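You operate a simulated robot arm through the tools that you are given. There is no shell and no other tool. Be economical: measure what you need, move in short steps, check, and stop when the job is done.

The job below is to be done with a simulated two-armed robot. You get a single attempt, and the scene is never put back.

Task
On the table below the hopper, fold the striped cloth in half, so that its two long edges meet.

The check looks at the end state, three seconds after you hand in, the way a careful person would. Anything else that was tipped, shoved, dropped, spilled or broken makes it a failure. Flat cloth is picked up by pressing the open fingertips on it (5 to 10 N) and closing them slowly along it; thin cloth reads only 2 to 8 mm in the jaws.

Robot
Two 7-joint arms with two-finger parallel grippers on one trunk, on a base that drives. Base frame: it is fixed to the floor where the robot stands at the start and does not move with it; the origin is under the middle of the robot, x ahead of it, y to its left, z up. Readings come in m, degrees, newtons and seconds.
The left shoulder is at the start at [0.174, 0.219, 1.147], the right one opposite. With the tool pointing down near the work surface each hand reaches from about 0.1 to 0.92 m from the robot's upright axis, wherever it stands, measured 20 degrees to its own side. Places, roughly: table below the hopper [0.6, -0.1, 0.8]. Payload 3.43 kg a hand.
The tool frame of a hand sits at the grasp point between the pads (the TCP): z along the fingers, y along the line on which they close. The tips reach 0.034 m beyond it. Largest opening 0.128 m; finger width 0.024, thickness 0.012; the body of the gripper, 0.048 by 0.13 m, starts 0.096 m behind the TCP.
Orientation is that of the tool frame in the base frame, as a unit quaternion [w, x, y, z]. With the fingers straight down and closing along the base's y, the tool's x points along the base's -x, its y along +y and its z along -z.

Tools
- The arms move only by the tool jog_arm. It takes "left_plan", "right_plan" or both (then of equal length, played together; a hand with none holds still); each is a list that holds one entry, the list of rows, each a list of 7 numbers: the turn, a rotation vector about the tool's x, y, z in degrees, then the shift along the tool's x, y, z in cm, then the closure, from 0 (fully open) to 1 (shut). In form: [[[ax, ay, az, tx, ty, tz, claw], ...]]. A call has 1 to 8 rows; each row is the pose to reach, as a shift and turn from the pose commanded when the call began, along the tool's axes at that moment. A row lasts 0.2 s, in which the tool goes at most 0.05 m and 8.6 degrees; a call with a longer step from one row to the next is refused whole, and so is a gripper value outside its range. Where a pose cannot be reached the arm comes as near as it can. A force on the tool above 40 N (or 10 N above the force at the start of the call, whichever is more), or a blocked arm, ends the call early, and 0.2 s more pass. The fingers move at their own pace (about 0.153 m/s each) and stop on an object; they squeeze with about 28 N. The grip force told is the motor's: it shows also when the fingers shut on nothing. Time passes only in rows, and 0.2 s behind the last, so rows that repeat a pose let the fingers close. The reply holds the time, the measured pose of the TCP, the force on the tool along the base axes, the opening and the grip force, in the units named above and with some noise, with the torque about the TCP (base axes, N m) and any sound that the robot's microphone picked up, and new pictures: "show" is both (left out), scene, wrist or none (wrist: the cameras of the hands that moved).
- Cameras (640 x 400 px; columns grow to the right, rows downward): "scene" is now at [0.1915, 0.0706, 1.3883]; the picture's right is [-0.45, -0.87, 0.17], its down [-0.66, 0.20, -0.73] and it looks along [0.60, -0.44, -0.67] (base axes); focal length 214 px, centre (320, 200). "left" rides on the left gripper at [0.076, 0.011, -0.16] in its tool frame; the picture's right is [-0.15, 0.99, 0.00], its down [-0.88, -0.13, -0.46] and it looks along [-0.45, -0.07, 0.89] (tool axes); focal length 234 px, centre (320, 200). "right" rides on the right gripper at [0.076, -0.011, -0.16] in its tool frame; the picture's right is [0.15, 0.99, 0.00], its down [-0.88, 0.13, -0.46] and it looks along [-0.45, 0.07, 0.89] (tool axes); focal length 234 px, centre (320, 200). There is no depth. A picture from a camera that has moved, and an enlarged one, comes with that camera's place and axes in the base frame and with its lens.
- raise_lower(by): slides the trunk up (or, below 0, down) by that many m; the arms and the scene camera ride with it, the base frame stays. It gives what a move gives, with no picture.
- roll_base(legs): drives the robot by 1 to 6 legs, each [ahead, left, turn to the left] in m, m and degrees, along the robot's own axes; the way and the turn of a leg run together, so that a leg with both is an arc; at most 1.5 m and 180 degrees a leg. The arms and the cameras ride along, it lands a little off, and it stops where it bumps. It gives what a move gives, and a new picture of the scene camera.
- turn_head(pan, tilt): turns the head with the scene camera to pan (to the left, within 86 degrees either way) and tilt (down, from -29 to 69), counted from straight ahead of the robot. It gives what a move gives, and a new picture of the scene camera.
- enlarge(camera, box): a new picture of the part [left, top, right, bottom] of that camera's present view, enlarged. No time passes.
- close_job(): hands the job in; it is judged then, once.

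Work in short steps. Places have to be worked out from the pictures, the camera data and where the tool is seen: move nearer, look again, correct. Check each grasp and each placing, and mend what went wrong. You have 120 turns and 260 pictures in all, those below and enlarged ones among them. Open the grippers and draw the arms clear of the work before you hand the job in, unless the task says otherwise; then end with one line.

The tools are called after "Request:" as a command line: name --argument value ..., lists and objects as JSON in quotes. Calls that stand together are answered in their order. jog_arm: Moves the arms, as the interface text tells. Its arguments: {"type":"object","properties":{"left_plan":{"type":"array"},"right_plan":{"type":"array"},"show":{"type":"string","enum":["both","scene","wrist","none"]}},"required":[]} The other tools are called the same way: raise_lower (by) slides the trunk up or down; roll_base (legs) drives the base; turn_head (pan, tilt) turns the head that bears the scene camera; enlarge (camera, box) takes an enlarged picture of a part of a camera's view; close_job () hands the job in.

At the start:

```text
time_s: 0.0
left_tcp_pos: [0.8069, 0.1598, 1.1319]
left_orientation: [0.007, -0.007, 1.0, -0.017]
left_ft_force: [-0.3, -0.2, -0.5]
left_moment: [-0.03, 0.0, -0.06]
left_opening: 0.1283
left_gripper_force: 0.1
right_tcp_pos: [0.617, -0.4325, 1.2035]
right_orientation: [0.042, 0.14, 0.989, -0.025]
right_ft_force: [-22.2, 161.8, -2.7]
right_moment: [-1.82, -0.23, 0.8]
right_opening: 0.0002
right_gripper_force: 0.0
trunk travel left (down, up): [-0.6, 0.34]
robot x, y, heading: [0.083, -0.1501, -10.7]
head pan, tilt: [-16.5, 48.0]
```

scene: 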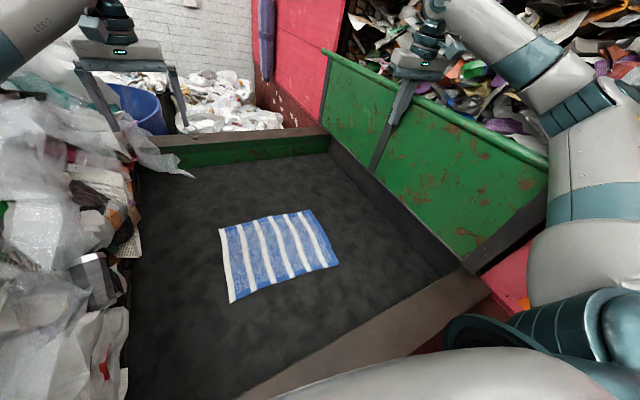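
right: 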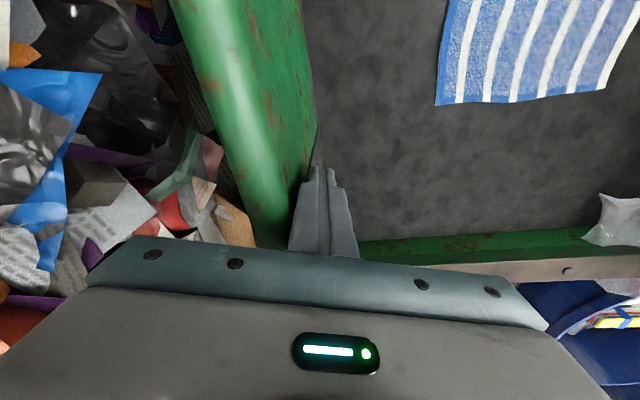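
left: 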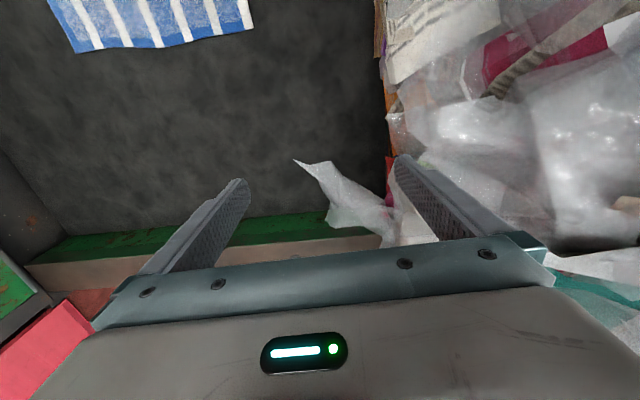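

The right hand reads 162 N pushing it to +y, so it is probably pressed against the green panel. I'll back it off along that force slowly first.

Request:
jog_arm --right_plan '[[[0, 0, 0, 0.3, 1, 0, 0], [0, 0, 0, 0.6, 2, 0, 0], [0, 0, 0, 0.9, 3, 0, 0]]]'

```text
time_s: 0.2
left_tcp_pos: [0.8434, 0.1841, 1.1068]
left_orientation: [0.027, -0.263, 0.959, 0.101]
left_ft_force: [0.2, 0.4, 2.1]
left_moment: [-0.15, -0.06, 0.01]
left_opening: 0.1282
left_gripper_force: 0.0
right_tcp_pos: [0.6806, -0.425, 1.2345]
right_orientation: [0.135, 0.093, 0.962, 0.217]
right_ft_force: [67.1, 167.4, 83.8]
right_moment: [-4.74, 0.77, 2.3]
right_opening: 0.0003
right_gripper_force: 0.0
trunk travel left (down, up): [-0.6, 0.34]
robot x, y, heading: [0.0726, -0.1598, -6.3]
head pan, tilt: [-16.5, 48.0]
stopped in row 1 (left hand): the force on the tool passed its limit at 80 N (the readings are from after the stop); the commanded pose is now the measured one
camera scene: at [0.2077, 0.0973, 1.3888], right [-0.38, -0.9, 0.2], down [-0.69, 0.14, -0.71], along [0.61, -0.41, -0.68], focal length 214 px, centre (320, 200)
camera right: at [0.5591, -0.4816, 1.3504], right [-0.02, 0.91, 0.41], down [0.71, -0.27, 0.65], along [0.7, 0.3, -0.65], focal length 234 px, centre (320, 200)
```

scene: 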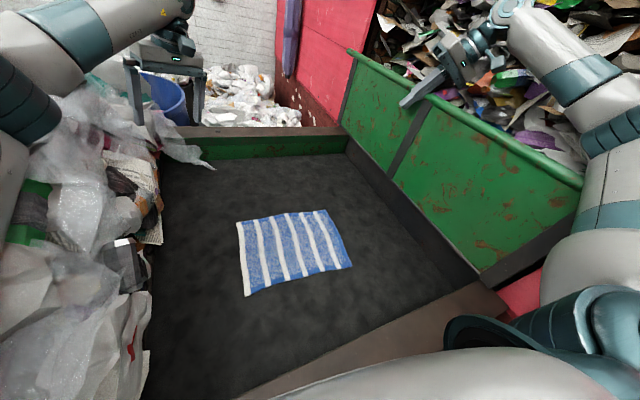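
right: 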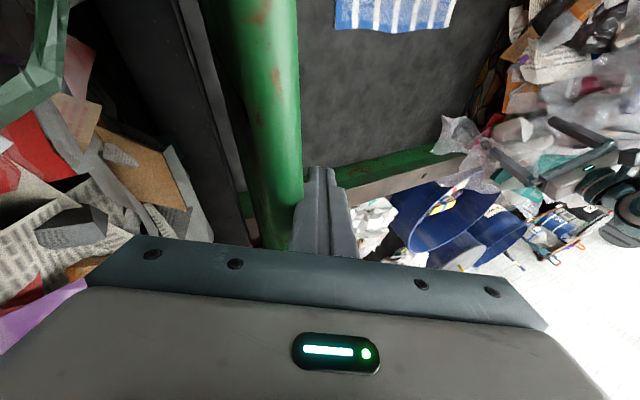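

The release made everything jump: the base turned about 4° and the right fingers now lie against the inside of the green rail, with the force along the tool's +y. I'll keep the claw shut and back off along tool +y in tiny steps.

Request:
jog_arm --right_plan '[[[0, 0, 0, 0, 0.4, 0, 1], [0, 0, 0, 0, 0.8, 0, 1], [0, 0, 0, 0, 1.2, 0, 1]]]'

```text
time_s: 0.6
left_tcp_pos: [0.853, 0.1878, 1.1078]
left_orientation: [0.05, -0.373, 0.916, 0.138]
left_ft_force: [-0.1, 0.8, 2.6]
left_moment: [-0.26, -0.02, 0.01]
left_opening: 0.1282
left_gripper_force: 0.0
right_tcp_pos: [0.6807, -0.4497, 1.2653]
right_orientation: [0.143, 0.105, 0.917, 0.357]
right_ft_force: [35.1, 95.5, 118.6]
right_moment: [1.2, -2.2, 1.37]
right_opening: 0.0
right_gripper_force: 28.0
trunk travel left (down, up): [-0.6, 0.34]
robot x, y, heading: [0.0635, -0.1624, -2.9]
head pan, tilt: [-16.5, 48.0]
stopped in row 1 (left hand): the arm was blocked; the commanded pose is now the measured one
camera scene: at [0.2248, 0.114, 1.3892], right [-0.33, -0.92, 0.22], down [-0.72, 0.09, -0.69], along [0.61, -0.38, -0.69], focal length 214 px, centre (320, 200)
camera right: at [0.5535, -0.5366, 1.3543], right [-0.05, 0.76, 0.65], down [0.68, -0.45, 0.57], along [0.73, 0.47, -0.5], focal length 234 px, centre (320, 200)
```

scene: 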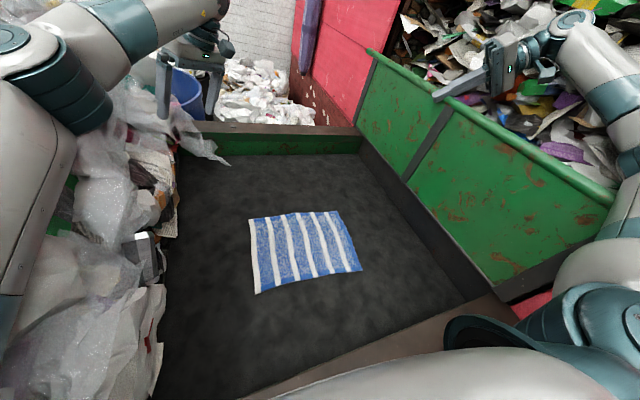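
right: 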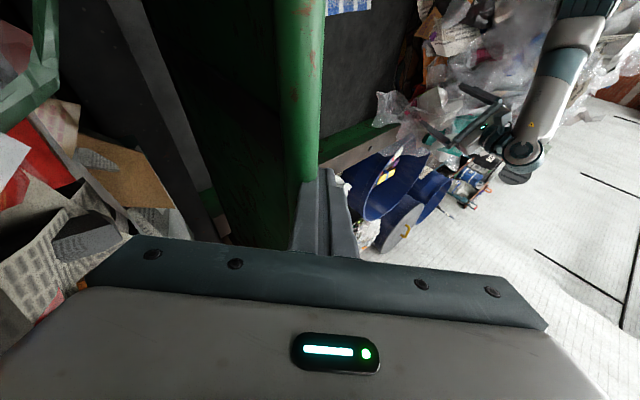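

The right fingers now rest across the top of the rail, with the force up and to the left. Raising the trunk should lift them free without dragging on anything.

Request:
raise_lower --by 0.08

Request:
turn_head --pan -50 --tilt 40

```text
time_s: 0.9
left_tcp_pos: [0.8531, 0.1737, 1.1203]
left_orientation: [0.098, -0.422, 0.884, 0.175]
left_ft_force: [3.9, 0.9, 1.2]
left_moment: [-0.03, 0.47, 0.18]
left_opening: 0.128
left_gripper_force: 0.1
right_tcp_pos: [0.6449, -0.4577, 1.2669]
right_orientation: [0.101, 0.083, 0.878, 0.461]
right_ft_force: [69.2, 100.1, 94.0]
right_moment: [2.74, -2.62, 1.26]
right_opening: 0.0
right_gripper_force: 27.8
trunk travel left (down, up): [-0.651, 0.289]
robot x, y, heading: [0.0717, -0.1656, -2.0]
head pan, tilt: [-16.5, 48.0]
stopped: the arm was blocked; the commanded pose is now the measured one
```

```text
time_s: 1.9
left_tcp_pos: [0.8295, 0.1952, 1.1262]
left_orientation: [0.104, -0.402, 0.891, 0.187]
left_ft_force: [-0.2, -0.2, -0.7]
left_moment: [-0.01, 0.01, -0.01]
left_opening: 0.1281
left_gripper_force: 0.1
right_tcp_pos: [0.6426, -0.4479, 1.2604]
right_orientation: [0.105, 0.072, 0.895, 0.427]
right_ft_force: [30.9, -6.8, 175.8]
right_moment: [-0.56, -2.45, 0.01]
right_opening: 0.0
right_gripper_force: 27.6
trunk travel left (down, up): [-0.651, 0.289]
robot x, y, heading: [0.0764, -0.1587, -0.9]
head pan, tilt: [-50.0, 40.0]
camera scene: at [0.1723, 0.0985, 1.411], right [-0.78, -0.61, 0.14], down [-0.4, 0.31, -0.86], along [0.49, -0.73, -0.49], focal length 214 px, centre (320, 200)
```

scene: 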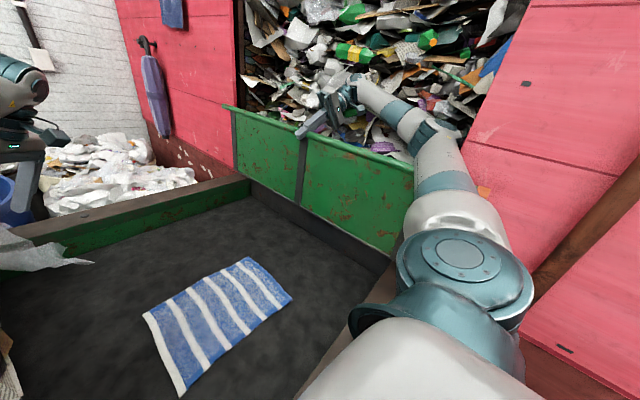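

The hand still reads about 176 N vertically, so I need to see exactly how the fingers meet the rail. I'll zoom in before moving.

Request:
enlarge --camera "scene" --box '[260, 60, 420, 160]'

Request:
enlarge --camera "right" --box '[0, 0, 640, 400]'

Request:
enlarge --camera "scene" --box '[320, 100, 560, 400]'

```text
4.00 times, centred on (340, 110) of scene
camera zoom: at [0.1723, 0.0985, 1.411], right [-0.78, -0.61, 0.14], down [-0.4, 0.31, -0.86], along [0.49, -0.73, -0.49], focal length 858 px, centre (240, 560)
```

zoom: 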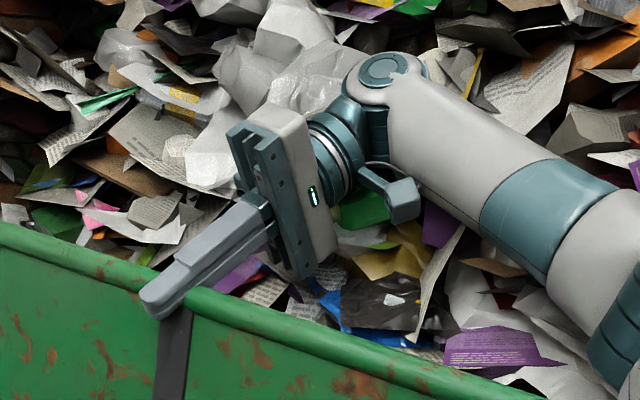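

```text
1.00 times, centred on (320, 200) of right (not enlarged: the box is as wide or as high as the picture)
camera zoom: at [0.5282, -0.5592, 1.339], right [-0.1, 0.65, 0.75], down [0.74, -0.45, 0.49], along [0.66, 0.61, -0.44], focal length 234 px, centre (320, 200)
```

zoom: 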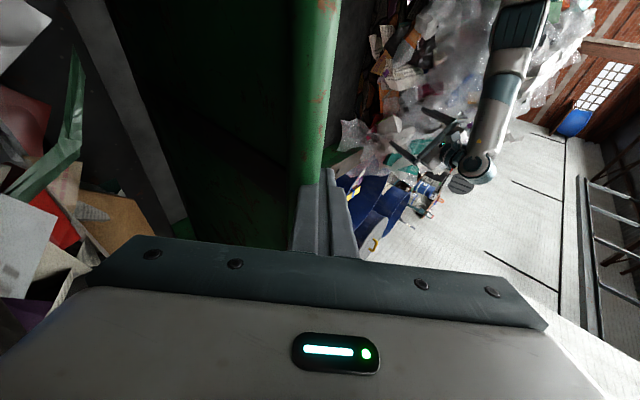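

```text
1.33 times, centred on (440, 250) of scene
camera zoom: at [0.1723, 0.0985, 1.411], right [-0.78, -0.61, 0.14], down [-0.4, 0.31, -0.86], along [0.49, -0.73, -0.49], focal length 286 px, centre (160, 133)
```

zoom: 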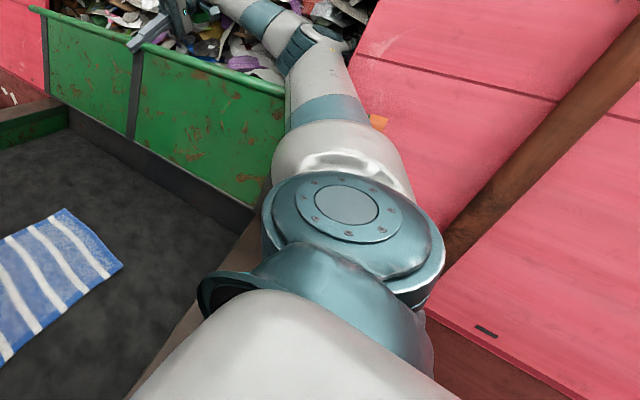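

The zoom shows the fingers lying on top of the rail with nothing above them. I'll lift the right hand straight up in base z.

Request:
jog_arm --right_plan '[[[0, 0, 0, -0.2, 1.17, -0.92, 1], [0, 0, 0, -0.4, 2.34, -1.84, 1], [0, 0, 0, -0.6, 3.5, -2.75, 1], [0, 0, 0, -0.8, 4.7, -3.7, 1]]]'

```text
time_s: 2.2
left_tcp_pos: [0.8159, 0.1596, 1.1311]
left_orientation: [0.165, -0.345, 0.879, 0.286]
left_ft_force: [0.1, 2.6, 2.6]
left_moment: [-0.42, -0.03, -0.04]
left_opening: 0.1277
left_gripper_force: 0.1
right_tcp_pos: [0.617, -0.4422, 1.2595]
right_orientation: [0.067, 0.012, 0.863, 0.5]
right_ft_force: [-18.1, -55.2, 95.6]
right_moment: [-2.06, 1.52, 0.44]
right_opening: 0.0
right_gripper_force: 27.8
trunk travel left (down, up): [-0.651, 0.289]
robot x, y, heading: [0.071, -0.1651, -2.3]
head pan, tilt: [-50.0, 40.0]
stopped in row 1 (left hand): the arm was blocked; the commanded pose is now the measured one
camera scene: at [0.151, 0.1001, 1.4271], right [-0.79, -0.6, 0.13], down [-0.38, 0.31, -0.87], along [0.48, -0.74, -0.48], focal length 214 px, centre (320, 200)
camera right: at [0.5205, -0.5804, 1.3195], right [-0.19, 0.51, 0.84], down [0.81, -0.41, 0.43], along [0.56, 0.76, -0.33], focal length 234 px, centre (320, 200)
```

scene: 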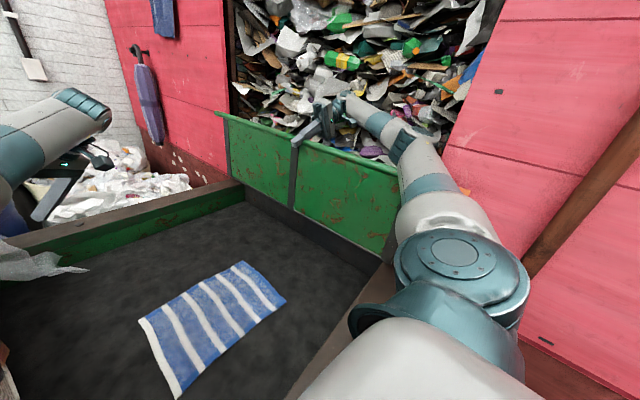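
right: 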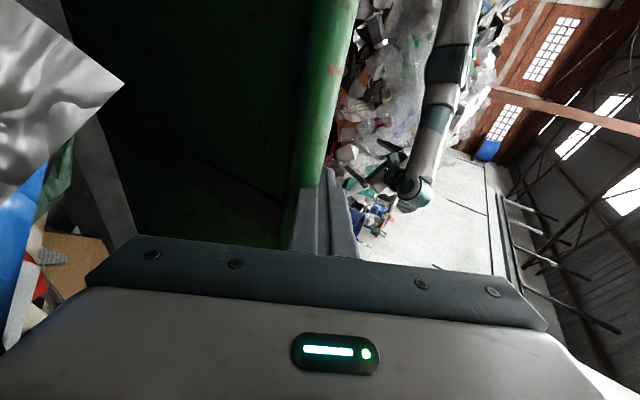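

The camera's axes and position show the whole robot leaning about 10° to its left, propped with its right hand on the rail. I'll let it down gently by raising that hand in very small steps.

Request:
jog_arm --right_plan '[[[0, 0, 0, -0.03, 0.26, -0.15, 1], [0, 0, 0, -0.06, 0.52, -0.3, 1], [0, 0, 0, -0.1, 0.78, -0.44, 1], [0, 0, 0, -0.12, 1.04, -0.6, 1], [0, 0, 0, -0.15, 1.3, -0.74, 1], [0, 0, 0, -0.18, 1.56, -0.9, 1]]]' --show "none"

```text
time_s: 2.5
left_tcp_pos: [0.8008, 0.0785, 1.0862]
left_orientation: [0.227, -0.245, 0.866, 0.372]
left_ft_force: [-0.1, -1.7, 6.4]
left_moment: [-0.49, 0.15, 0.03]
left_opening: 0.1282
left_gripper_force: 0.0
right_tcp_pos: [0.5954, -0.4404, 1.2614]
right_orientation: [0.059, -0.069, 0.858, 0.506]
right_ft_force: [-3.1, 14.7, 31.7]
right_moment: [-0.38, 0.43, -0.12]
right_opening: 0.0003
right_gripper_force: 28.3
trunk travel left (down, up): [-0.651, 0.289]
robot x, y, heading: [0.0598, -0.1682, -5.2]
head pan, tilt: [-50.0, 40.0]
stopped in row 1 (left hand): the arm was blocked; the commanded pose is now the measured one
```

The force on the right hand fell to about 35 N and the left hand is swinging to −y, so the robot is righting itself. I'll lift a little more and look.

Request:
jog_arm --right_plan '[[[0, 0, 0, 0, 0.8, -0.5, 1], [0, 0, 0, 0, 1.6, -1.0, 1], [0, 0, 0, 0, 2.4, -1.5, 1]]]'

```text
time_s: 2.8
left_tcp_pos: [0.784, 0.0535, 1.0561]
left_orientation: [0.273, -0.186, 0.822, 0.465]
left_ft_force: [1.8, -1.4, 2.7]
left_moment: [-0.14, 0.05, 0.05]
left_opening: 0.128
left_gripper_force: 0.1
right_tcp_pos: [0.573, -0.4527, 1.2644]
right_orientation: [0.073, -0.149, 0.86, 0.483]
right_ft_force: [-35.7, 38.2, 178.2]
right_moment: [0.69, 1.84, -0.21]
right_opening: 0.0
right_gripper_force: 27.5
trunk travel left (down, up): [-0.651, 0.289]
robot x, y, heading: [0.0412, -0.184, -7.7]
head pan, tilt: [-50.0, 40.0]
stopped in row 1 (right hand): the force on the tool passed its limit at 58 N (the readings are from after the stop); the commanded pose is now the measured one
camera scene: at [0.0915, 0.0669, 1.4215], right [-0.85, -0.53, 0.1], down [-0.32, 0.34, -0.88], along [0.43, -0.78, -0.46], focal length 214 px, centre (320, 200)
camera right: at [0.5083, -0.6091, 1.3178], right [-0.46, 0.45, 0.76], down [0.8, -0.16, 0.58], along [0.39, 0.88, -0.29], focal length 234 px, centre (320, 200)
```

scene: 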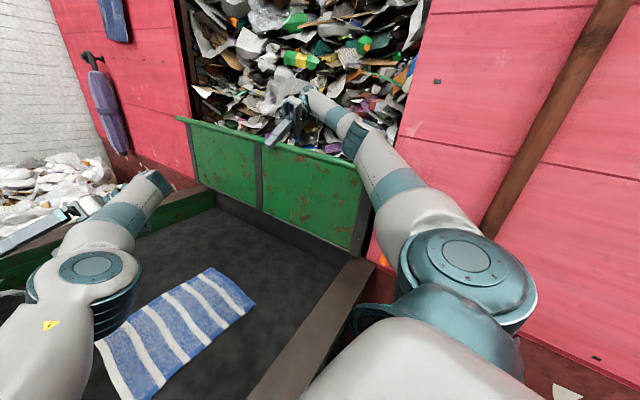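
right: 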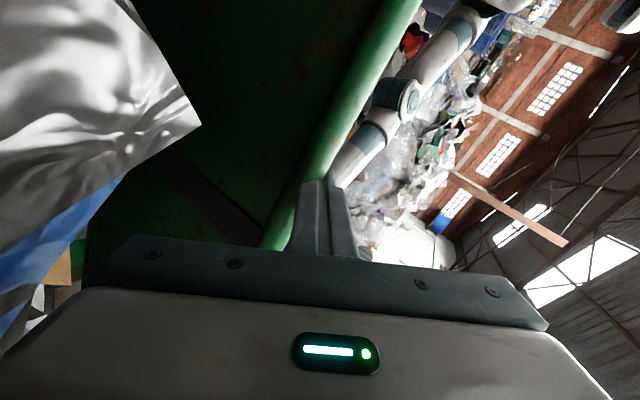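

By the camera axes the lean is now about 13–14° and the hand is still loaded, so the hand may not be what holds the robot up. I'll look down toward the base on the right for another contact.

Request:
turn_head --pan -80 --tilt 69

```text
time_s: 3.8
left_tcp_pos: [0.7959, 0.0568, 1.0534]
left_orientation: [0.284, -0.177, 0.827, 0.451]
left_ft_force: [-0.6, 0.1, 0.0]
left_moment: [0.03, -0.01, 0.02]
left_opening: 0.1281
left_gripper_force: 0.0
right_tcp_pos: [0.5739, -0.4517, 1.2645]
right_orientation: [0.072, -0.146, 0.856, 0.49]
right_ft_force: [-10.5, 60.9, 158.8]
right_moment: [1.04, 1.33, -0.48]
right_opening: 0.0
right_gripper_force: 27.3
trunk travel left (down, up): [-0.651, 0.289]
robot x, y, heading: [0.0496, -0.1787, -7.4]
head pan, tilt: [-80.0, 68.8]
camera scene: at [0.0516, 0.0766, 1.3822], right [-1.0, -0.06, -0.03], down [-0.03, 0.82, -0.57], along [0.05, -0.57, -0.82], focal length 214 px, centre (320, 200)
```

scene: 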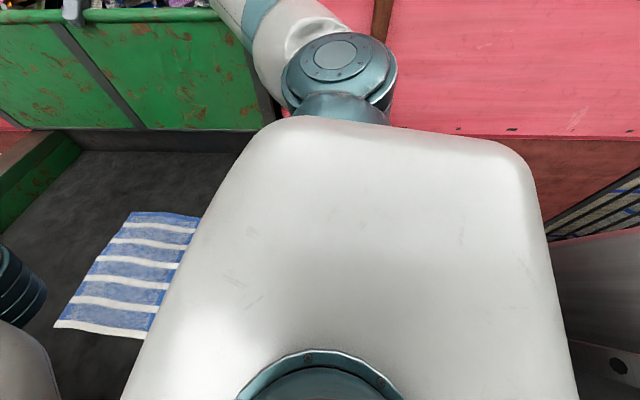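

The view shows only the torso, with the right shoulder near the pink wall and no other contact visible. My small jogs seem to have been undone each time a stop reset the command, so I'll try a brisker upward lift.

Request:
jog_arm --right_plan '[[[0, 0, 0, -1.0, 3.2, -2.0, 1], [0, 0, 0, -2.0, 6.4, -4.0, 1], [0, 0, 0, -3.0, 9.6, -6.0, 1]]]' --show "none"

```text
time_s: 4.1
left_tcp_pos: [0.7241, -0.012, 1.0388]
left_orientation: [0.33, -0.18, 0.77, 0.516]
left_ft_force: [0.3, -2.5, 1.1]
left_moment: [-0.07, 0.08, 0.14]
left_opening: 0.1276
left_gripper_force: 0.0
right_tcp_pos: [0.5918, -0.4411, 1.2603]
right_orientation: [0.099, -0.2, 0.849, 0.478]
right_ft_force: [-2.2, 69.1, 168.1]
right_moment: [-2.19, 0.85, -0.46]
right_opening: 0.0
right_gripper_force: 28.0
trunk travel left (down, up): [-0.651, 0.289]
robot x, y, heading: [0.035, -0.1696, -8.5]
head pan, tilt: [-80.0, 68.8]
stopped in row 1 (left hand): the arm was blocked; the commanded pose is now the measured one
```

The base sits about 0.17 m to −y of nominal while the upper body stays leaning to +y, as if the wheels slid out sideways. Driving the base left should bring it back under the body, so I'll try 6 cm.

Request:
roll_base --legs '[[0, 0.06, 0]]'

```text
time_s: 4.8
left_tcp_pos: [0.6771, -0.0122, 0.9427]
left_orientation: [0.328, -0.052, 0.688, 0.646]
left_ft_force: [2.1, 0.1, -1.0]
left_moment: [0.16, -0.06, 0.3]
left_opening: 0.128
left_gripper_force: 0.0
right_tcp_pos: [0.6016, -0.4496, 1.2752]
right_orientation: [0.205, -0.307, 0.831, 0.416]
right_ft_force: [0.1, 1.3, 2.3]
right_moment: [-0.25, -0.03, -0.04]
right_opening: 0.0002
right_gripper_force: 28.1
trunk travel left (down, up): [-0.651, 0.289]
robot x, y, heading: [-0.0656, -0.0482, -6.9]
head pan, tilt: [-80.0, 68.8]
stopped in leg 1: the robot was blocked; the commanded pose is now the measured one
camera scene: at [-0.0281, -0.0489, 1.3663], right [-1.0, -0.05, -0.01], down [-0.04, 0.91, -0.41], along [0.03, -0.41, -0.91], focal length 214 px, centre (320, 200)
```

scene: 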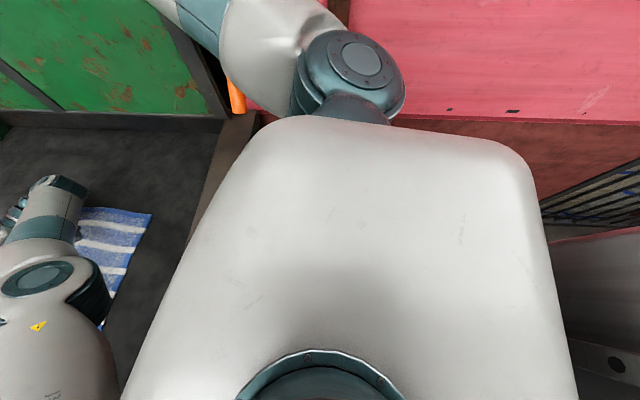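

The load on the right hand is gone and the robot is almost upright with its base near the origin. The left hand has swung low (z 0.94), so I'll look ahead before moving.

Request:
turn_head --pan 0 --tilt 45

Request:
enlarge --camera "left" --box '[0, 0, 640, 400]'

Request:
enlarge --camera "right" --box '[0, 0, 640, 400]'

```text
time_s: 6.3
left_tcp_pos: [0.6893, 0.0275, 0.9644]
left_orientation: [0.321, -0.084, 0.687, 0.647]
left_ft_force: [-0.1, 0.2, 0.2]
left_moment: [-0.02, 0.05, 0.0]
left_opening: 0.128
left_gripper_force: 0.0
right_tcp_pos: [0.6031, -0.4609, 1.2742]
right_orientation: [0.212, -0.276, 0.832, 0.431]
right_ft_force: [-8.0, 42.7, 41.0]
right_moment: [1.5, 0.16, 0.14]
right_opening: 0.0
right_gripper_force: 28.1
trunk travel left (down, up): [-0.651, 0.289]
robot x, y, heading: [-0.0472, -0.0574, -5.7]
head pan, tilt: [0.0, 45.0]
camera scene: at [0.0556, 0.026, 1.3989], right [-0.1, -0.99, 0.07], down [-0.69, 0.02, -0.73], along [0.72, -0.12, -0.68], focal length 214 px, centre (320, 200)
```

scene: 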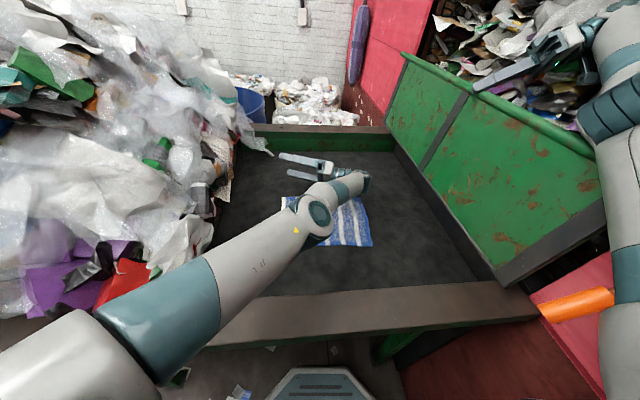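

```text
1.00 times, centred on (320, 200) of left (not enlarged: the box is as wide or as high as the picture)
camera zoom: at [0.5695, -0.0976, 0.926], right [-0.41, 0.1, 0.91], down [0.61, -0.71, 0.36], along [0.68, 0.69, 0.23], focal length 234 px, centre (320, 200)
```

zoom: 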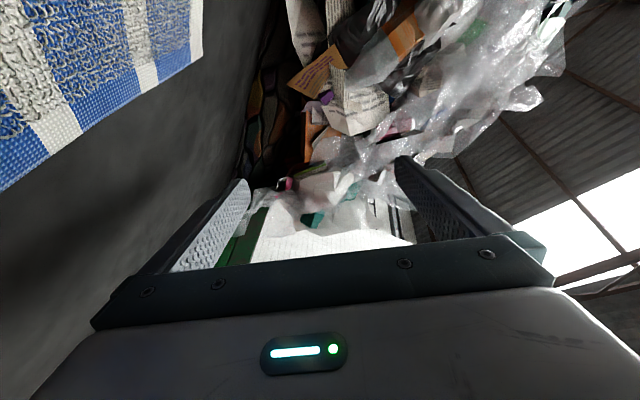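

```text
1.00 times, centred on (320, 200) of right (not enlarged: the box is as wide or as high as the picture)
camera zoom: at [0.5339, -0.6224, 1.308], right [-0.75, 0.43, 0.51], down [0.53, -0.07, 0.84], along [0.4, 0.9, -0.17], focal length 234 px, centre (320, 200)
```

zoom: 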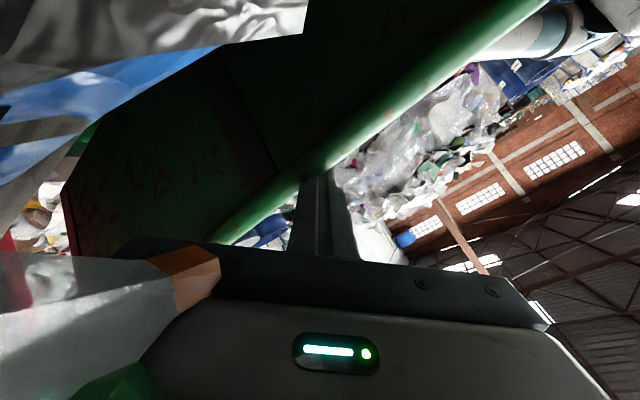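

The robot now leans only about 4°, and the right hand bears about 60 N on the rail. I'll drive a little more to the left to take that out.

Request:
roll_base --legs '[[0, 0.05, 0]]'

```text
time_s: 7.0
left_tcp_pos: [0.7011, 0.0952, 0.9669]
left_orientation: [0.293, -0.081, 0.646, 0.7]
left_ft_force: [0.3, 0.7, 1.8]
left_moment: [-0.2, 0.09, -0.01]
left_opening: 0.1282
left_gripper_force: 0.1
right_tcp_pos: [0.5974, -0.5215, 1.2774]
right_orientation: [0.324, -0.282, 0.798, 0.422]
right_ft_force: [-0.5, 0.2, -0.6]
right_moment: [-0.02, 0.0, 0.02]
right_opening: 0.0
right_gripper_force: 27.8
trunk travel left (down, up): [-0.651, 0.289]
robot x, y, heading: [-0.0142, -0.0699, -3.3]
head pan, tilt: [0.0, 45.0]
stopped in leg 1: the force on the tool passed its limit at 78 N (the readings are from after the stop); the commanded pose is now the measured one
camera scene: at [0.0941, 0.0916, 1.4047], right [-0.06, -0.99, 0.12], down [-0.69, -0.05, -0.72], along [0.72, -0.12, -0.69], focal length 214 px, centre (320, 200)
```

scene: 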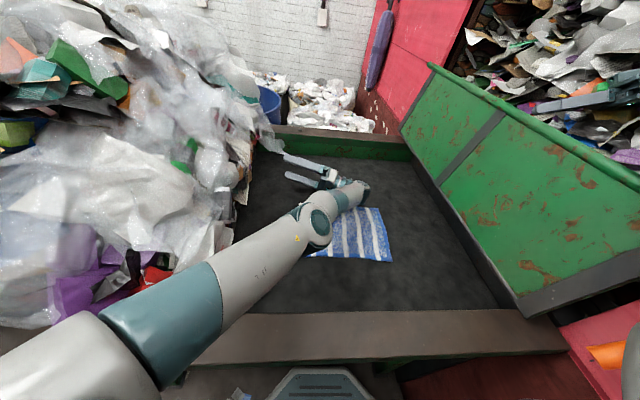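

The right hand is free now (0 N) but the robot is still rocking. I'll let it settle with a head turn toward the right arm.

Request:
turn_head --pan -35 --tilt 45

```text
time_s: 8.0
left_tcp_pos: [0.7198, 0.0765, 0.9571]
left_orientation: [0.305, -0.059, 0.65, 0.693]
left_ft_force: [0.0, 0.6, -1.4]
left_moment: [0.07, -0.03, -0.02]
left_opening: 0.128
left_gripper_force: 0.0
right_tcp_pos: [0.5917, -0.5418, 1.2679]
right_orientation: [0.33, -0.256, 0.81, 0.412]
right_ft_force: [-1.2, 0.3, 1.0]
right_moment: [-0.04, -0.02, 0.0]
right_opening: 0.0001
right_gripper_force: 28.3
trunk travel left (down, up): [-0.651, 0.289]
robot x, y, heading: [-0.0042, -0.0923, -4.8]
head pan, tilt: [-35.0, 45.0]
camera scene: at [0.0998, 0.064, 1.4092], right [-0.64, -0.76, 0.11], down [-0.54, 0.34, -0.77], along [0.55, -0.55, -0.63], focal length 214 px, centre (320, 200)
```

scene: 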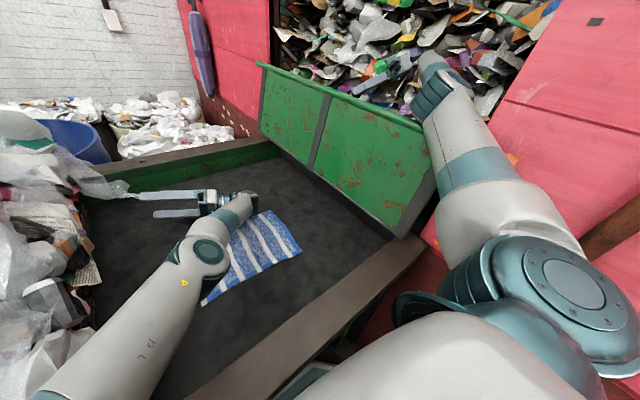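

Hand forces are zero but it still leans about 8°, so the right forearm probably rests on the panel's end. Raising the trunk should lift the arm off.

Request:
raise_lower --by 0.1

Request:
enlarge --camera "scene" --box '[320, 20, 640, 220]'

```text
time_s: 8.3
left_tcp_pos: [0.7238, 0.151, 0.9689]
left_orientation: [0.252, -0.063, 0.59, 0.764]
left_ft_force: [0.6, -0.6, 1.8]
left_moment: [-0.13, 0.03, 0.06]
left_opening: 0.128
left_gripper_force: 0.2
right_tcp_pos: [0.5848, -0.5368, 1.3038]
right_orientation: [0.404, -0.313, 0.741, 0.435]
right_ft_force: [-0.5, 0.2, 0.3]
right_moment: [-0.06, 0.01, 0.0]
right_opening: 0.0
right_gripper_force: 27.9
trunk travel left (down, up): [-0.664, 0.276]
robot x, y, heading: [0.0187, -0.0941, -1.9]
head pan, tilt: [-35.0, 45.0]
stopped: the arm was blocked; the commanded pose is now the measured one
```

```text
2.00 times, centred on (480, 120) of scene
camera zoom: at [0.116, 0.089, 1.4214], right [-0.6, -0.79, 0.13], down [-0.56, 0.3, -0.77], along [0.58, -0.53, -0.62], focal length 429 px, centre (0, 360)
```

zoom: 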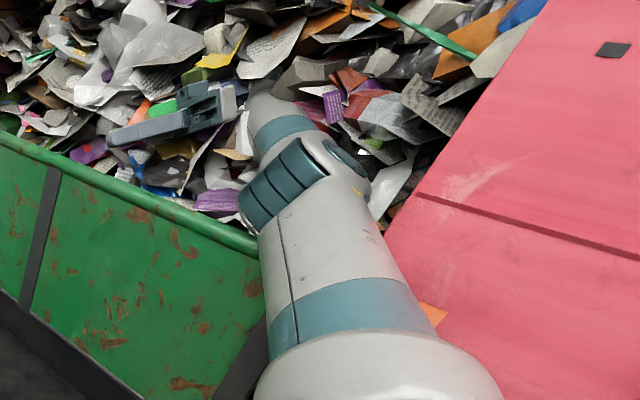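

The right upper arm lies over the rail's end, which is what props the robot. Driving left worked best before, so I'll do it again with a longer leg.

Request:
roll_base --legs '[[0, 0.1, 0]]'

```text
time_s: 9.1
left_tcp_pos: [0.7526, 0.1081, 1.0051]
left_orientation: [0.258, -0.015, 0.545, 0.798]
left_ft_force: [-0.6, 0.9, 1.5]
left_moment: [-0.14, 0.06, -0.1]
left_opening: 0.128
left_gripper_force: 0.1
right_tcp_pos: [0.5647, -0.5585, 1.32]
right_orientation: [0.499, -0.375, 0.676, 0.392]
right_ft_force: [1.0, 0.8, 0.0]
right_moment: [-0.05, 0.01, 0.02]
right_opening: 0.0
right_gripper_force: 27.9
trunk travel left (down, up): [-0.664, 0.276]
robot x, y, heading: [0.0386, -0.1349, -4.4]
head pan, tilt: [-35.0, 45.0]
stopped in leg 1: the robot was blocked; the commanded pose is now the measured one
camera scene: at [0.1354, 0.1031, 1.4203], right [-0.63, -0.76, 0.15], down [-0.54, 0.29, -0.79], along [0.56, -0.58, -0.59], focal length 214 px, centre (320, 200)
```

scene: 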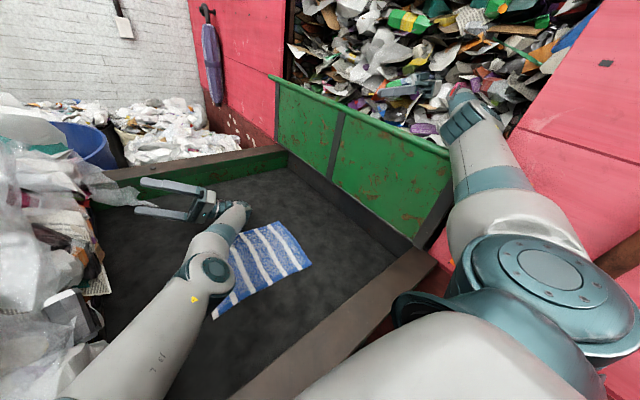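

Driving left just hooks the forearm behind the rail and the base slid back, so the arm has to come up first. I'll raise the trunk again, now that motion has died down.

Request:
turn_head --pan -60 --tilt 60

Request:
raise_lower --by 0.2

```text
time_s: 10.0
left_tcp_pos: [0.7631, 0.0846, 0.9969]
left_orientation: [0.272, -0.003, 0.549, 0.79]
left_ft_force: [0.9, 0.1, -0.2]
left_moment: [0.06, -0.06, -0.03]
left_opening: 0.1281
left_gripper_force: 0.0
right_tcp_pos: [0.564, -0.5683, 1.3154]
right_orientation: [0.497, -0.365, 0.686, 0.386]
right_ft_force: [-0.8, -0.2, -0.4]
right_moment: [0.08, -0.03, -0.05]
right_opening: 0.0
right_gripper_force: 28.3
trunk travel left (down, up): [-0.664, 0.276]
robot x, y, heading: [0.0341, -0.1386, -6.0]
head pan, tilt: [-60.0, 60.0]
camera scene: at [0.1142, 0.0924, 1.3997], right [-0.91, -0.4, 0.09], down [-0.36, 0.66, -0.66], along [0.2, -0.63, -0.75], focal length 214 px, centre (320, 200)
```

scene: 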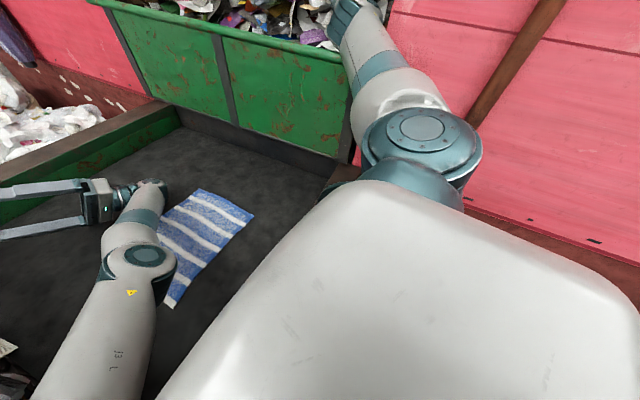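

```text
time_s: 10.3
left_tcp_pos: [0.772, -0.0145, 1.0793]
left_orientation: [0.318, 0.059, 0.504, 0.801]
left_ft_force: [-1.6, -0.2, -5.7]
left_moment: [0.59, -0.21, -0.15]
left_opening: 0.1278
left_gripper_force: 0.0
right_tcp_pos: [0.5672, -0.5852, 1.2849]
right_orientation: [0.509, -0.372, 0.692, 0.353]
right_ft_force: [0.2, -1.6, 1.0]
right_moment: [-0.04, 0.0, -0.03]
right_opening: 0.0
right_gripper_force: 27.2
trunk travel left (down, up): [-0.674, 0.266]
robot x, y, heading: [0.0003, -0.1357, -10.3]
head pan, tilt: [-60.0, 60.0]
stopped: the arm was blocked; the commanded pose is now the measured one
```

Each raise gains a little before the sway stops it, but the lean seems to be falling. I'll repeat the raise a few times and look.

Request:
raise_lower --by 0.2

Request:
turn_head --pan -30 --tilt 50

```text
time_s: 10.6
left_tcp_pos: [0.7705, 0.081, 1.0346]
left_orientation: [0.187, 0.061, 0.511, 0.836]
left_ft_force: [0.0, -0.2, 1.2]
left_moment: [-0.13, 0.03, -0.01]
left_opening: 0.1282
left_gripper_force: 0.0
right_tcp_pos: [0.5555, -0.5777, 1.331]
right_orientation: [0.578, -0.413, 0.614, 0.345]
right_ft_force: [0.2, 0.8, -0.3]
right_moment: [-0.06, 0.02, 0.04]
right_opening: 0.0
right_gripper_force: 27.9
trunk travel left (down, up): [-0.683, 0.257]
robot x, y, heading: [0.0382, -0.1411, -5.6]
head pan, tilt: [-60.0, 60.0]
stopped: the arm was blocked; the commanded pose is now the measured one
```

```text
time_s: 11.6
left_tcp_pos: [0.7749, 0.069, 1.03]
left_orientation: [0.195, 0.071, 0.51, 0.835]
left_ft_force: [0.7, -0.1, -0.8]
left_moment: [0.01, -0.03, -0.01]
left_opening: 0.1282
left_gripper_force: 0.0
right_tcp_pos: [0.5558, -0.5811, 1.3276]
right_orientation: [0.576, -0.408, 0.619, 0.345]
right_ft_force: [0.7, -0.2, 0.4]
right_moment: [-0.02, 0.01, 0.0]
right_opening: 0.0
right_gripper_force: 27.8
trunk travel left (down, up): [-0.683, 0.257]
robot x, y, heading: [0.0282, -0.1402, -6.5]
head pan, tilt: [-30.0, 50.0]
camera scene: at [0.1598, 0.1104, 1.4237], right [-0.59, -0.79, 0.18], down [-0.63, 0.31, -0.72], along [0.51, -0.54, -0.68], focal length 214 px, centre (320, 200)
```

scene: 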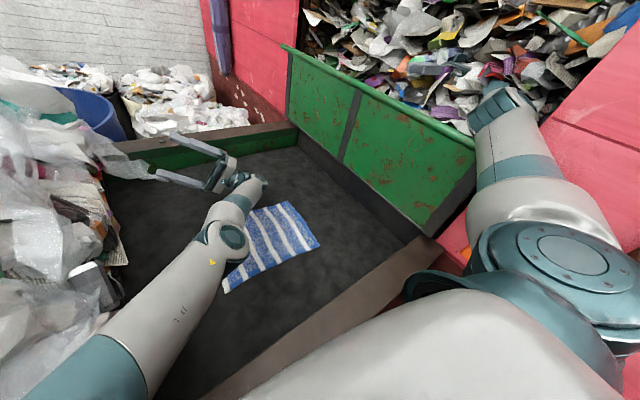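

The lean is back near 10° with no hand force, so something else holds the robot up. I'll inspect the right side, floor included, with the head and the right wrist camera.

Request:
enlarge --camera "scene" --box '[380, 60, 640, 400]'

Request:
enlarge --camera "right" --box '[0, 0, 640, 400]'

Request:
turn_head --pan 0 --tilt 69

Request:
turn_head --pan 86 --tilt 55

```text
1.18 times, centred on (510, 230) of scene
camera zoom: at [0.1598, 0.1104, 1.4237], right [-0.59, -0.79, 0.18], down [-0.63, 0.31, -0.72], along [0.51, -0.54, -0.68], focal length 252 px, centre (96, 165)
```

zoom: 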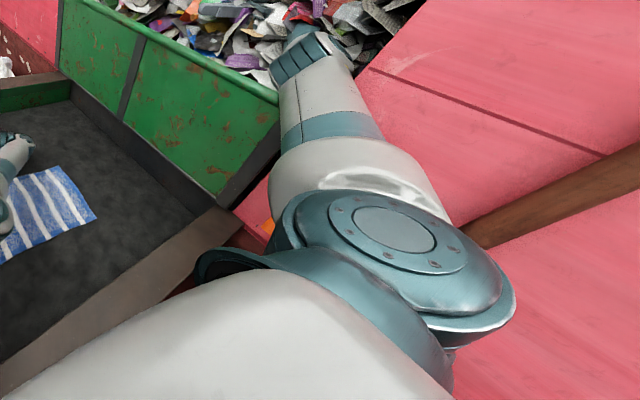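

```text
1.00 times, centred on (320, 200) of right (not enlarged: the box is as wide or as high as the picture)
camera zoom: at [0.4969, -0.7381, 1.2675], right [-0.89, 0.41, -0.19], down [-0.31, -0.26, 0.91], along [0.32, 0.88, 0.36], focal length 234 px, centre (320, 200)
```

zoom: 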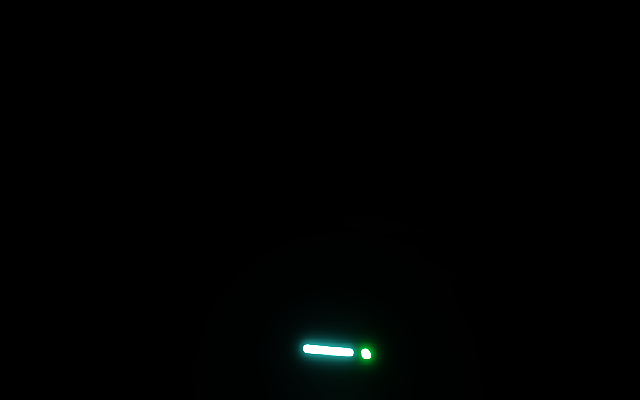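

```text
time_s: 12.5
left_tcp_pos: [0.7728, 0.0702, 1.0293]
left_orientation: [0.194, 0.07, 0.51, 0.835]
left_ft_force: [-0.5, 0.4, 0.3]
left_moment: [-0.01, -0.02, 0.01]
left_opening: 0.128
left_gripper_force: 0.1
right_tcp_pos: [0.5573, -0.5789, 1.3281]
right_orientation: [0.576, -0.409, 0.618, 0.346]
right_ft_force: [-0.4, -0.6, 0.1]
right_moment: [0.01, -0.01, 0.0]
right_opening: 0.0
right_gripper_force: 28.1
trunk travel left (down, up): [-0.683, 0.257]
robot x, y, heading: [0.03, -0.1328, -6.3]
head pan, tilt: [0.0, 68.8]
camera scene: at [0.152, 0.1445, 1.3939], right [-0.11, -0.97, 0.21], down [-0.93, 0.03, -0.36], along [0.35, -0.24, -0.91], focal length 214 px, centre (320, 200)
```

scene: 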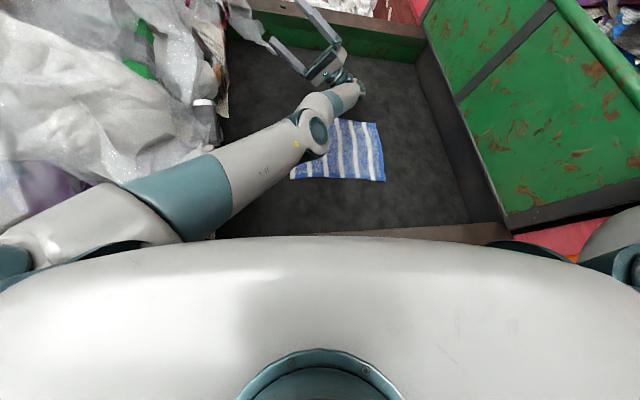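

```text
time_s: 14.1
left_tcp_pos: [0.7725, 0.07, 1.0305]
left_orientation: [0.195, 0.069, 0.51, 0.835]
left_ft_force: [0.0, 0.0, -0.1]
left_moment: [-0.02, 0.01, -0.01]
left_opening: 0.128
left_gripper_force: 0.0
right_tcp_pos: [0.5566, -0.5797, 1.3278]
right_orientation: [0.576, -0.409, 0.618, 0.346]
right_ft_force: [0.2, 0.0, 0.0]
right_moment: [-0.02, 0.01, 0.0]
right_opening: 0.0001
right_gripper_force: 28.0
trunk travel left (down, up): [-0.683, 0.257]
robot x, y, heading: [0.0272, -0.1372, -6.0]
head pan, tilt: [85.9, 55.0]
camera scene: at [0.1092, 0.2237, 1.393], right [0.98, -0.18, 0.03], down [-0.15, -0.91, -0.39], along [0.09, 0.38, -0.92], focal length 214 px, centre (320, 200)
```

scene: 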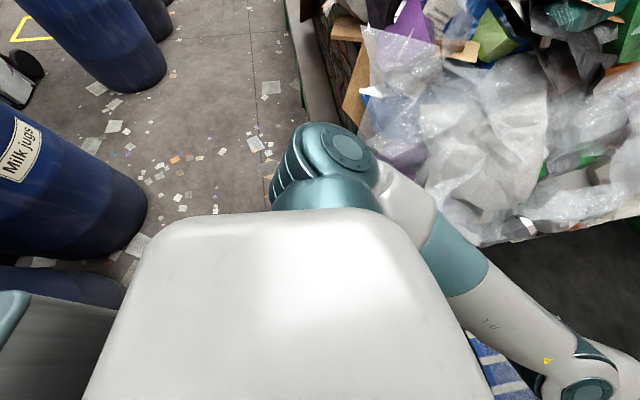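

The right wrist camera is black, so the gripper and forearm are buried in the hopper's heap, and that heap is what props the robot. Tool −x points up, so I'll pull the right hand up out of the heap in large steps.

Request:
jog_arm --right_plan '[[[0, 0, 0, -4.5, 0, 0, 1], [0, 0, 0, -9, 0, 0, 1], [0, 0, 0, -13.5, 0, 0, 1], [0, 0, 0, -18, 0, 0, 1]]]' --left_plan '[[[0, 0, 0, 0, 0, 0, 0], [0, 0, 0, 0, 0, 0, 0], [0, 0, 0, 0, 0, 0, 0], [0, 0, 0, 0, 0, 0, 0]]]' --show "none"

```text
time_s: 14.4
left_tcp_pos: [0.8118, 0.1112, 1.0935]
left_orientation: [0.146, 0.086, 0.495, 0.852]
left_ft_force: [-0.4, -1.5, -3.6]
left_moment: [0.31, -0.06, -0.04]
left_opening: 0.1282
left_gripper_force: 0.0
right_tcp_pos: [0.5671, -0.6421, 1.3292]
right_orientation: [0.634, -0.326, 0.654, 0.253]
right_ft_force: [-0.9, 0.2, -0.6]
right_moment: [-0.03, 0.04, -0.06]
right_opening: 0.0
right_gripper_force: 27.6
right hand out of reach, approached as far as the arm can: row 1
trunk travel left (down, up): [-0.683, 0.257]
robot x, y, heading: [0.0653, -0.1374, -1.7]
head pan, tilt: [85.9, 55.0]
stopped in row 1 (left hand): the arm was blocked; the commanded pose is now the measured one
```

The unplanned hand keeps turning about +x by roughly the lean angle in every call, as if the controller corrects for the lean twice. I'll test a plan that cancels this: a turn of −x for both hands, with shifts to +y and the right hand also going up.

Request:
jog_arm --right_plan '[[[-0.13, 6.27, -5.58, -3.2, 2.41, 2.79, 1], [-0.15, 7.4, -6.6, -6.4, 4.8, 5.6, 1], [-0.15, 7.4, -6.6, -9.6, 7.2, 8.4, 1], [-0.15, 7.4, -6.6, -12.8, 9.6, 11.2, 1]]]' --left_plan '[[[7.9, 1.38, -2.44, 1.6, -2.24, 3.93, 0], [9.4, 1.6, -2.9, 3.2, -4.5, 7.8, 0], [9.4, 1.6, -2.9, 4.8, -6.7, 11.7, 0], [9.4, 1.6, -2.9, 4.8, -6.7, 11.7, 0]]]' --show "none"

```text
time_s: 14.8
left_tcp_pos: [0.8037, 0.148, 1.0578]
left_orientation: [0.085, 0.063, 0.52, 0.848]
left_ft_force: [1.0, -7.3, 3.1]
left_moment: [-0.67, -0.05, 0.31]
left_opening: 0.128
left_gripper_force: 0.1
left hand out of reach, approached as far as the arm can: row 1
right_tcp_pos: [0.5056, -0.6827, 1.3157]
right_orientation: [0.696, -0.342, 0.609, 0.167]
right_ft_force: [1.7, 0.3, -0.9]
right_moment: [0.09, -0.07, 0.08]
right_opening: 0.0
right_gripper_force: 27.6
trunk travel left (down, up): [-0.683, 0.257]
robot x, y, heading: [0.0819, -0.1565, -1.6]
head pan, tilt: [85.9, 55.0]
stopped in row 1 (left hand): the arm was blocked; the commanded pose is now the measured one
```

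That only partly cancelled the turning. I'll look at the right arm again to see where it lies before choosing the next move.

Request:
turn_head --pan -45 --tilt 35

```text
time_s: 16.9
left_tcp_pos: [0.8019, 0.144, 1.0525]
left_orientation: [0.084, 0.07, 0.52, 0.847]
left_ft_force: [-0.1, 0.4, 0.7]
left_moment: [0.03, -0.03, -0.03]
left_opening: 0.1278
left_gripper_force: 0.1
right_tcp_pos: [0.5075, -0.681, 1.3131]
right_orientation: [0.694, -0.344, 0.61, 0.167]
right_ft_force: [-0.1, -0.7, -0.6]
right_moment: [0.0, -0.02, -0.01]
right_opening: 0.0002
right_gripper_force: 28.5
trunk travel left (down, up): [-0.683, 0.257]
robot x, y, heading: [0.073, -0.1553, -1.8]
head pan, tilt: [-45.0, 35.0]
camera scene: at [0.1841, 0.1219, 1.4542], right [-0.73, -0.67, 0.16], down [-0.39, 0.21, -0.9], along [0.56, -0.71, -0.42], focal length 214 px, centre (320, 200)
```

scene: 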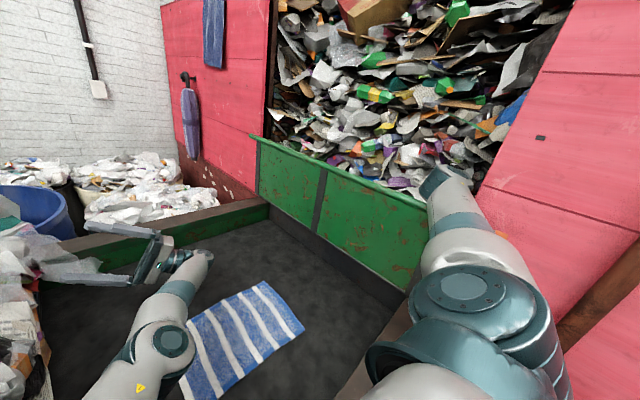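

The right elbow rests on the rail end with the hand behind it. The first left drive brought the robot upright, so I'll repeat it and then act on the arm straight away while the lean is small.

Request:
roll_base --legs '[[-0.05, 0.15, 0]]'

```text
time_s: 17.6
left_tcp_pos: [0.8264, 0.1694, 1.0521]
left_orientation: [0.062, 0.059, 0.511, 0.855]
left_ft_force: [0.6, 0.0, 0.1]
left_moment: [-0.05, 0.02, 0.01]
left_opening: 0.1281
left_gripper_force: 0.1
right_tcp_pos: [0.4806, -0.7294, 1.3212]
right_orientation: [0.709, -0.329, 0.615, 0.103]
right_ft_force: [1.0, 0.8, -0.5]
right_moment: [0.04, -0.01, -0.01]
right_opening: 0.0
right_gripper_force: 28.1
trunk travel left (down, up): [-0.683, 0.257]
robot x, y, heading: [0.1013, -0.1431, 1.0]
head pan, tilt: [-45.0, 35.0]
stopped in leg 1: the robot was blocked; the commanded pose is now the measured one
camera scene: at [0.2134, 0.108, 1.4557], right [-0.69, -0.7, 0.15], down [-0.41, 0.21, -0.89], along [0.59, -0.68, -0.44], focal length 214 px, centre (320, 200)
```

scene: 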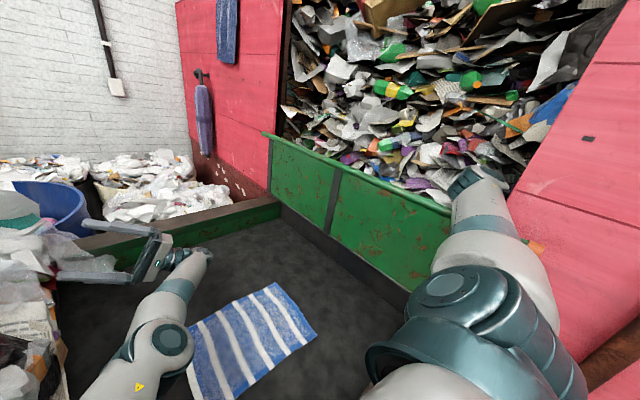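

The base drive is being overridden by the arm contact. I'll go back to raising the trunk and see how far it gets from this more stretched arm pose.

Request:
raise_lower --by 0.25

Request:
raise_lower --by 0.24

Request:
raise_lower --by 0.23

Request:
turn_head --pan -50 --tilt 35

```text
time_s: 17.9
left_tcp_pos: [0.8564, 0.1511, 1.1315]
left_orientation: [0.111, 0.063, 0.493, 0.86]
left_ft_force: [-1.0, -1.7, -5.1]
left_moment: [0.3, 0.01, -0.08]
left_opening: 0.1282
left_gripper_force: 0.1
right_tcp_pos: [0.5253, -0.7278, 1.3228]
right_orientation: [0.715, -0.328, 0.61, 0.099]
right_ft_force: [-0.9, -0.4, 0.2]
right_moment: [0.02, -0.01, 0.04]
right_opening: 0.0001
right_gripper_force: 28.0
trunk travel left (down, up): [-0.697, 0.243]
robot x, y, heading: [0.1022, -0.1432, 1.0]
head pan, tilt: [-45.0, 35.0]
stopped: the arm was blocked; the commanded pose is now the measured one
```

```text
time_s: 18.2
left_tcp_pos: [0.8369, 0.1752, 1.0755]
left_orientation: [0.06, 0.059, 0.51, 0.856]
left_ft_force: [0.5, 0.0, 1.3]
left_moment: [-0.08, 0.02, 0.03]
left_opening: 0.1282
left_gripper_force: 0.1
right_tcp_pos: [0.4718, -0.7391, 1.3016]
right_orientation: [0.726, -0.326, 0.602, 0.075]
right_ft_force: [-0.4, -0.3, 0.7]
right_moment: [0.07, -0.08, 0.03]
right_opening: 0.0
right_gripper_force: 27.2
trunk travel left (down, up): [-0.71, 0.23]
robot x, y, heading: [0.1014, -0.1398, 1.2]
head pan, tilt: [-45.0, 35.0]
stopped: the arm was blocked; the commanded pose is now the measured one
```

```text
time_s: 18.6
left_tcp_pos: [0.8744, 0.1549, 1.1491]
left_orientation: [0.109, 0.066, 0.493, 0.861]
left_ft_force: [-1.8, -1.2, -4.0]
left_moment: [0.28, -0.04, -0.07]
left_opening: 0.1279
left_gripper_force: 0.1
right_tcp_pos: [0.5135, -0.7466, 1.3029]
right_orientation: [0.726, -0.301, 0.613, 0.078]
right_ft_force: [-0.3, 0.0, -0.1]
right_moment: [0.0, -0.02, -0.01]
right_opening: 0.0
right_gripper_force: 28.4
trunk travel left (down, up): [-0.722, 0.218]
robot x, y, heading: [0.101, -0.1456, 1.1]
head pan, tilt: [-45.0, 35.0]
stopped: the arm was blocked; the commanded pose is now the measured one
```

```text
time_s: 19.2
left_tcp_pos: [0.8781, 0.1481, 1.1422]
left_orientation: [0.111, 0.07, 0.495, 0.859]
left_ft_force: [-0.4, -0.2, 0.2]
left_moment: [0.0, 0.01, 0.01]
left_opening: 0.1282
left_gripper_force: 0.0
right_tcp_pos: [0.5096, -0.7481, 1.3016]
right_orientation: [0.725, -0.299, 0.616, 0.073]
right_ft_force: [0.0, -0.2, 0.3]
right_moment: [0.0, 0.01, -0.02]
right_opening: 0.0
right_gripper_force: 28.4
trunk travel left (down, up): [-0.722, 0.218]
robot x, y, heading: [0.0974, -0.1414, 0.4]
head pan, tilt: [-50.0, 35.0]
camera scene: at [0.2433, 0.1056, 1.4911], right [-0.76, -0.63, 0.16], down [-0.4, 0.25, -0.88], along [0.52, -0.73, -0.44], focal length 214 px, centre (320, 200)
```

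scene: 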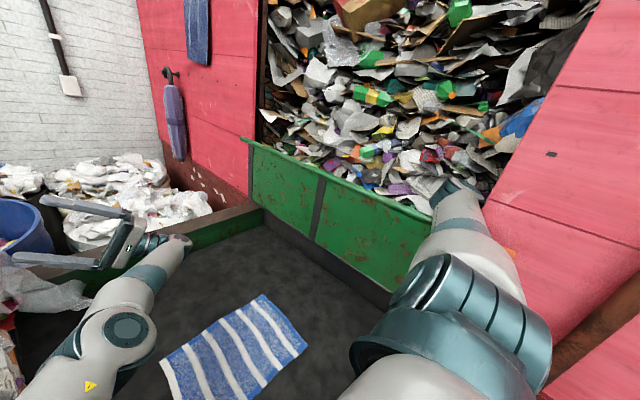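

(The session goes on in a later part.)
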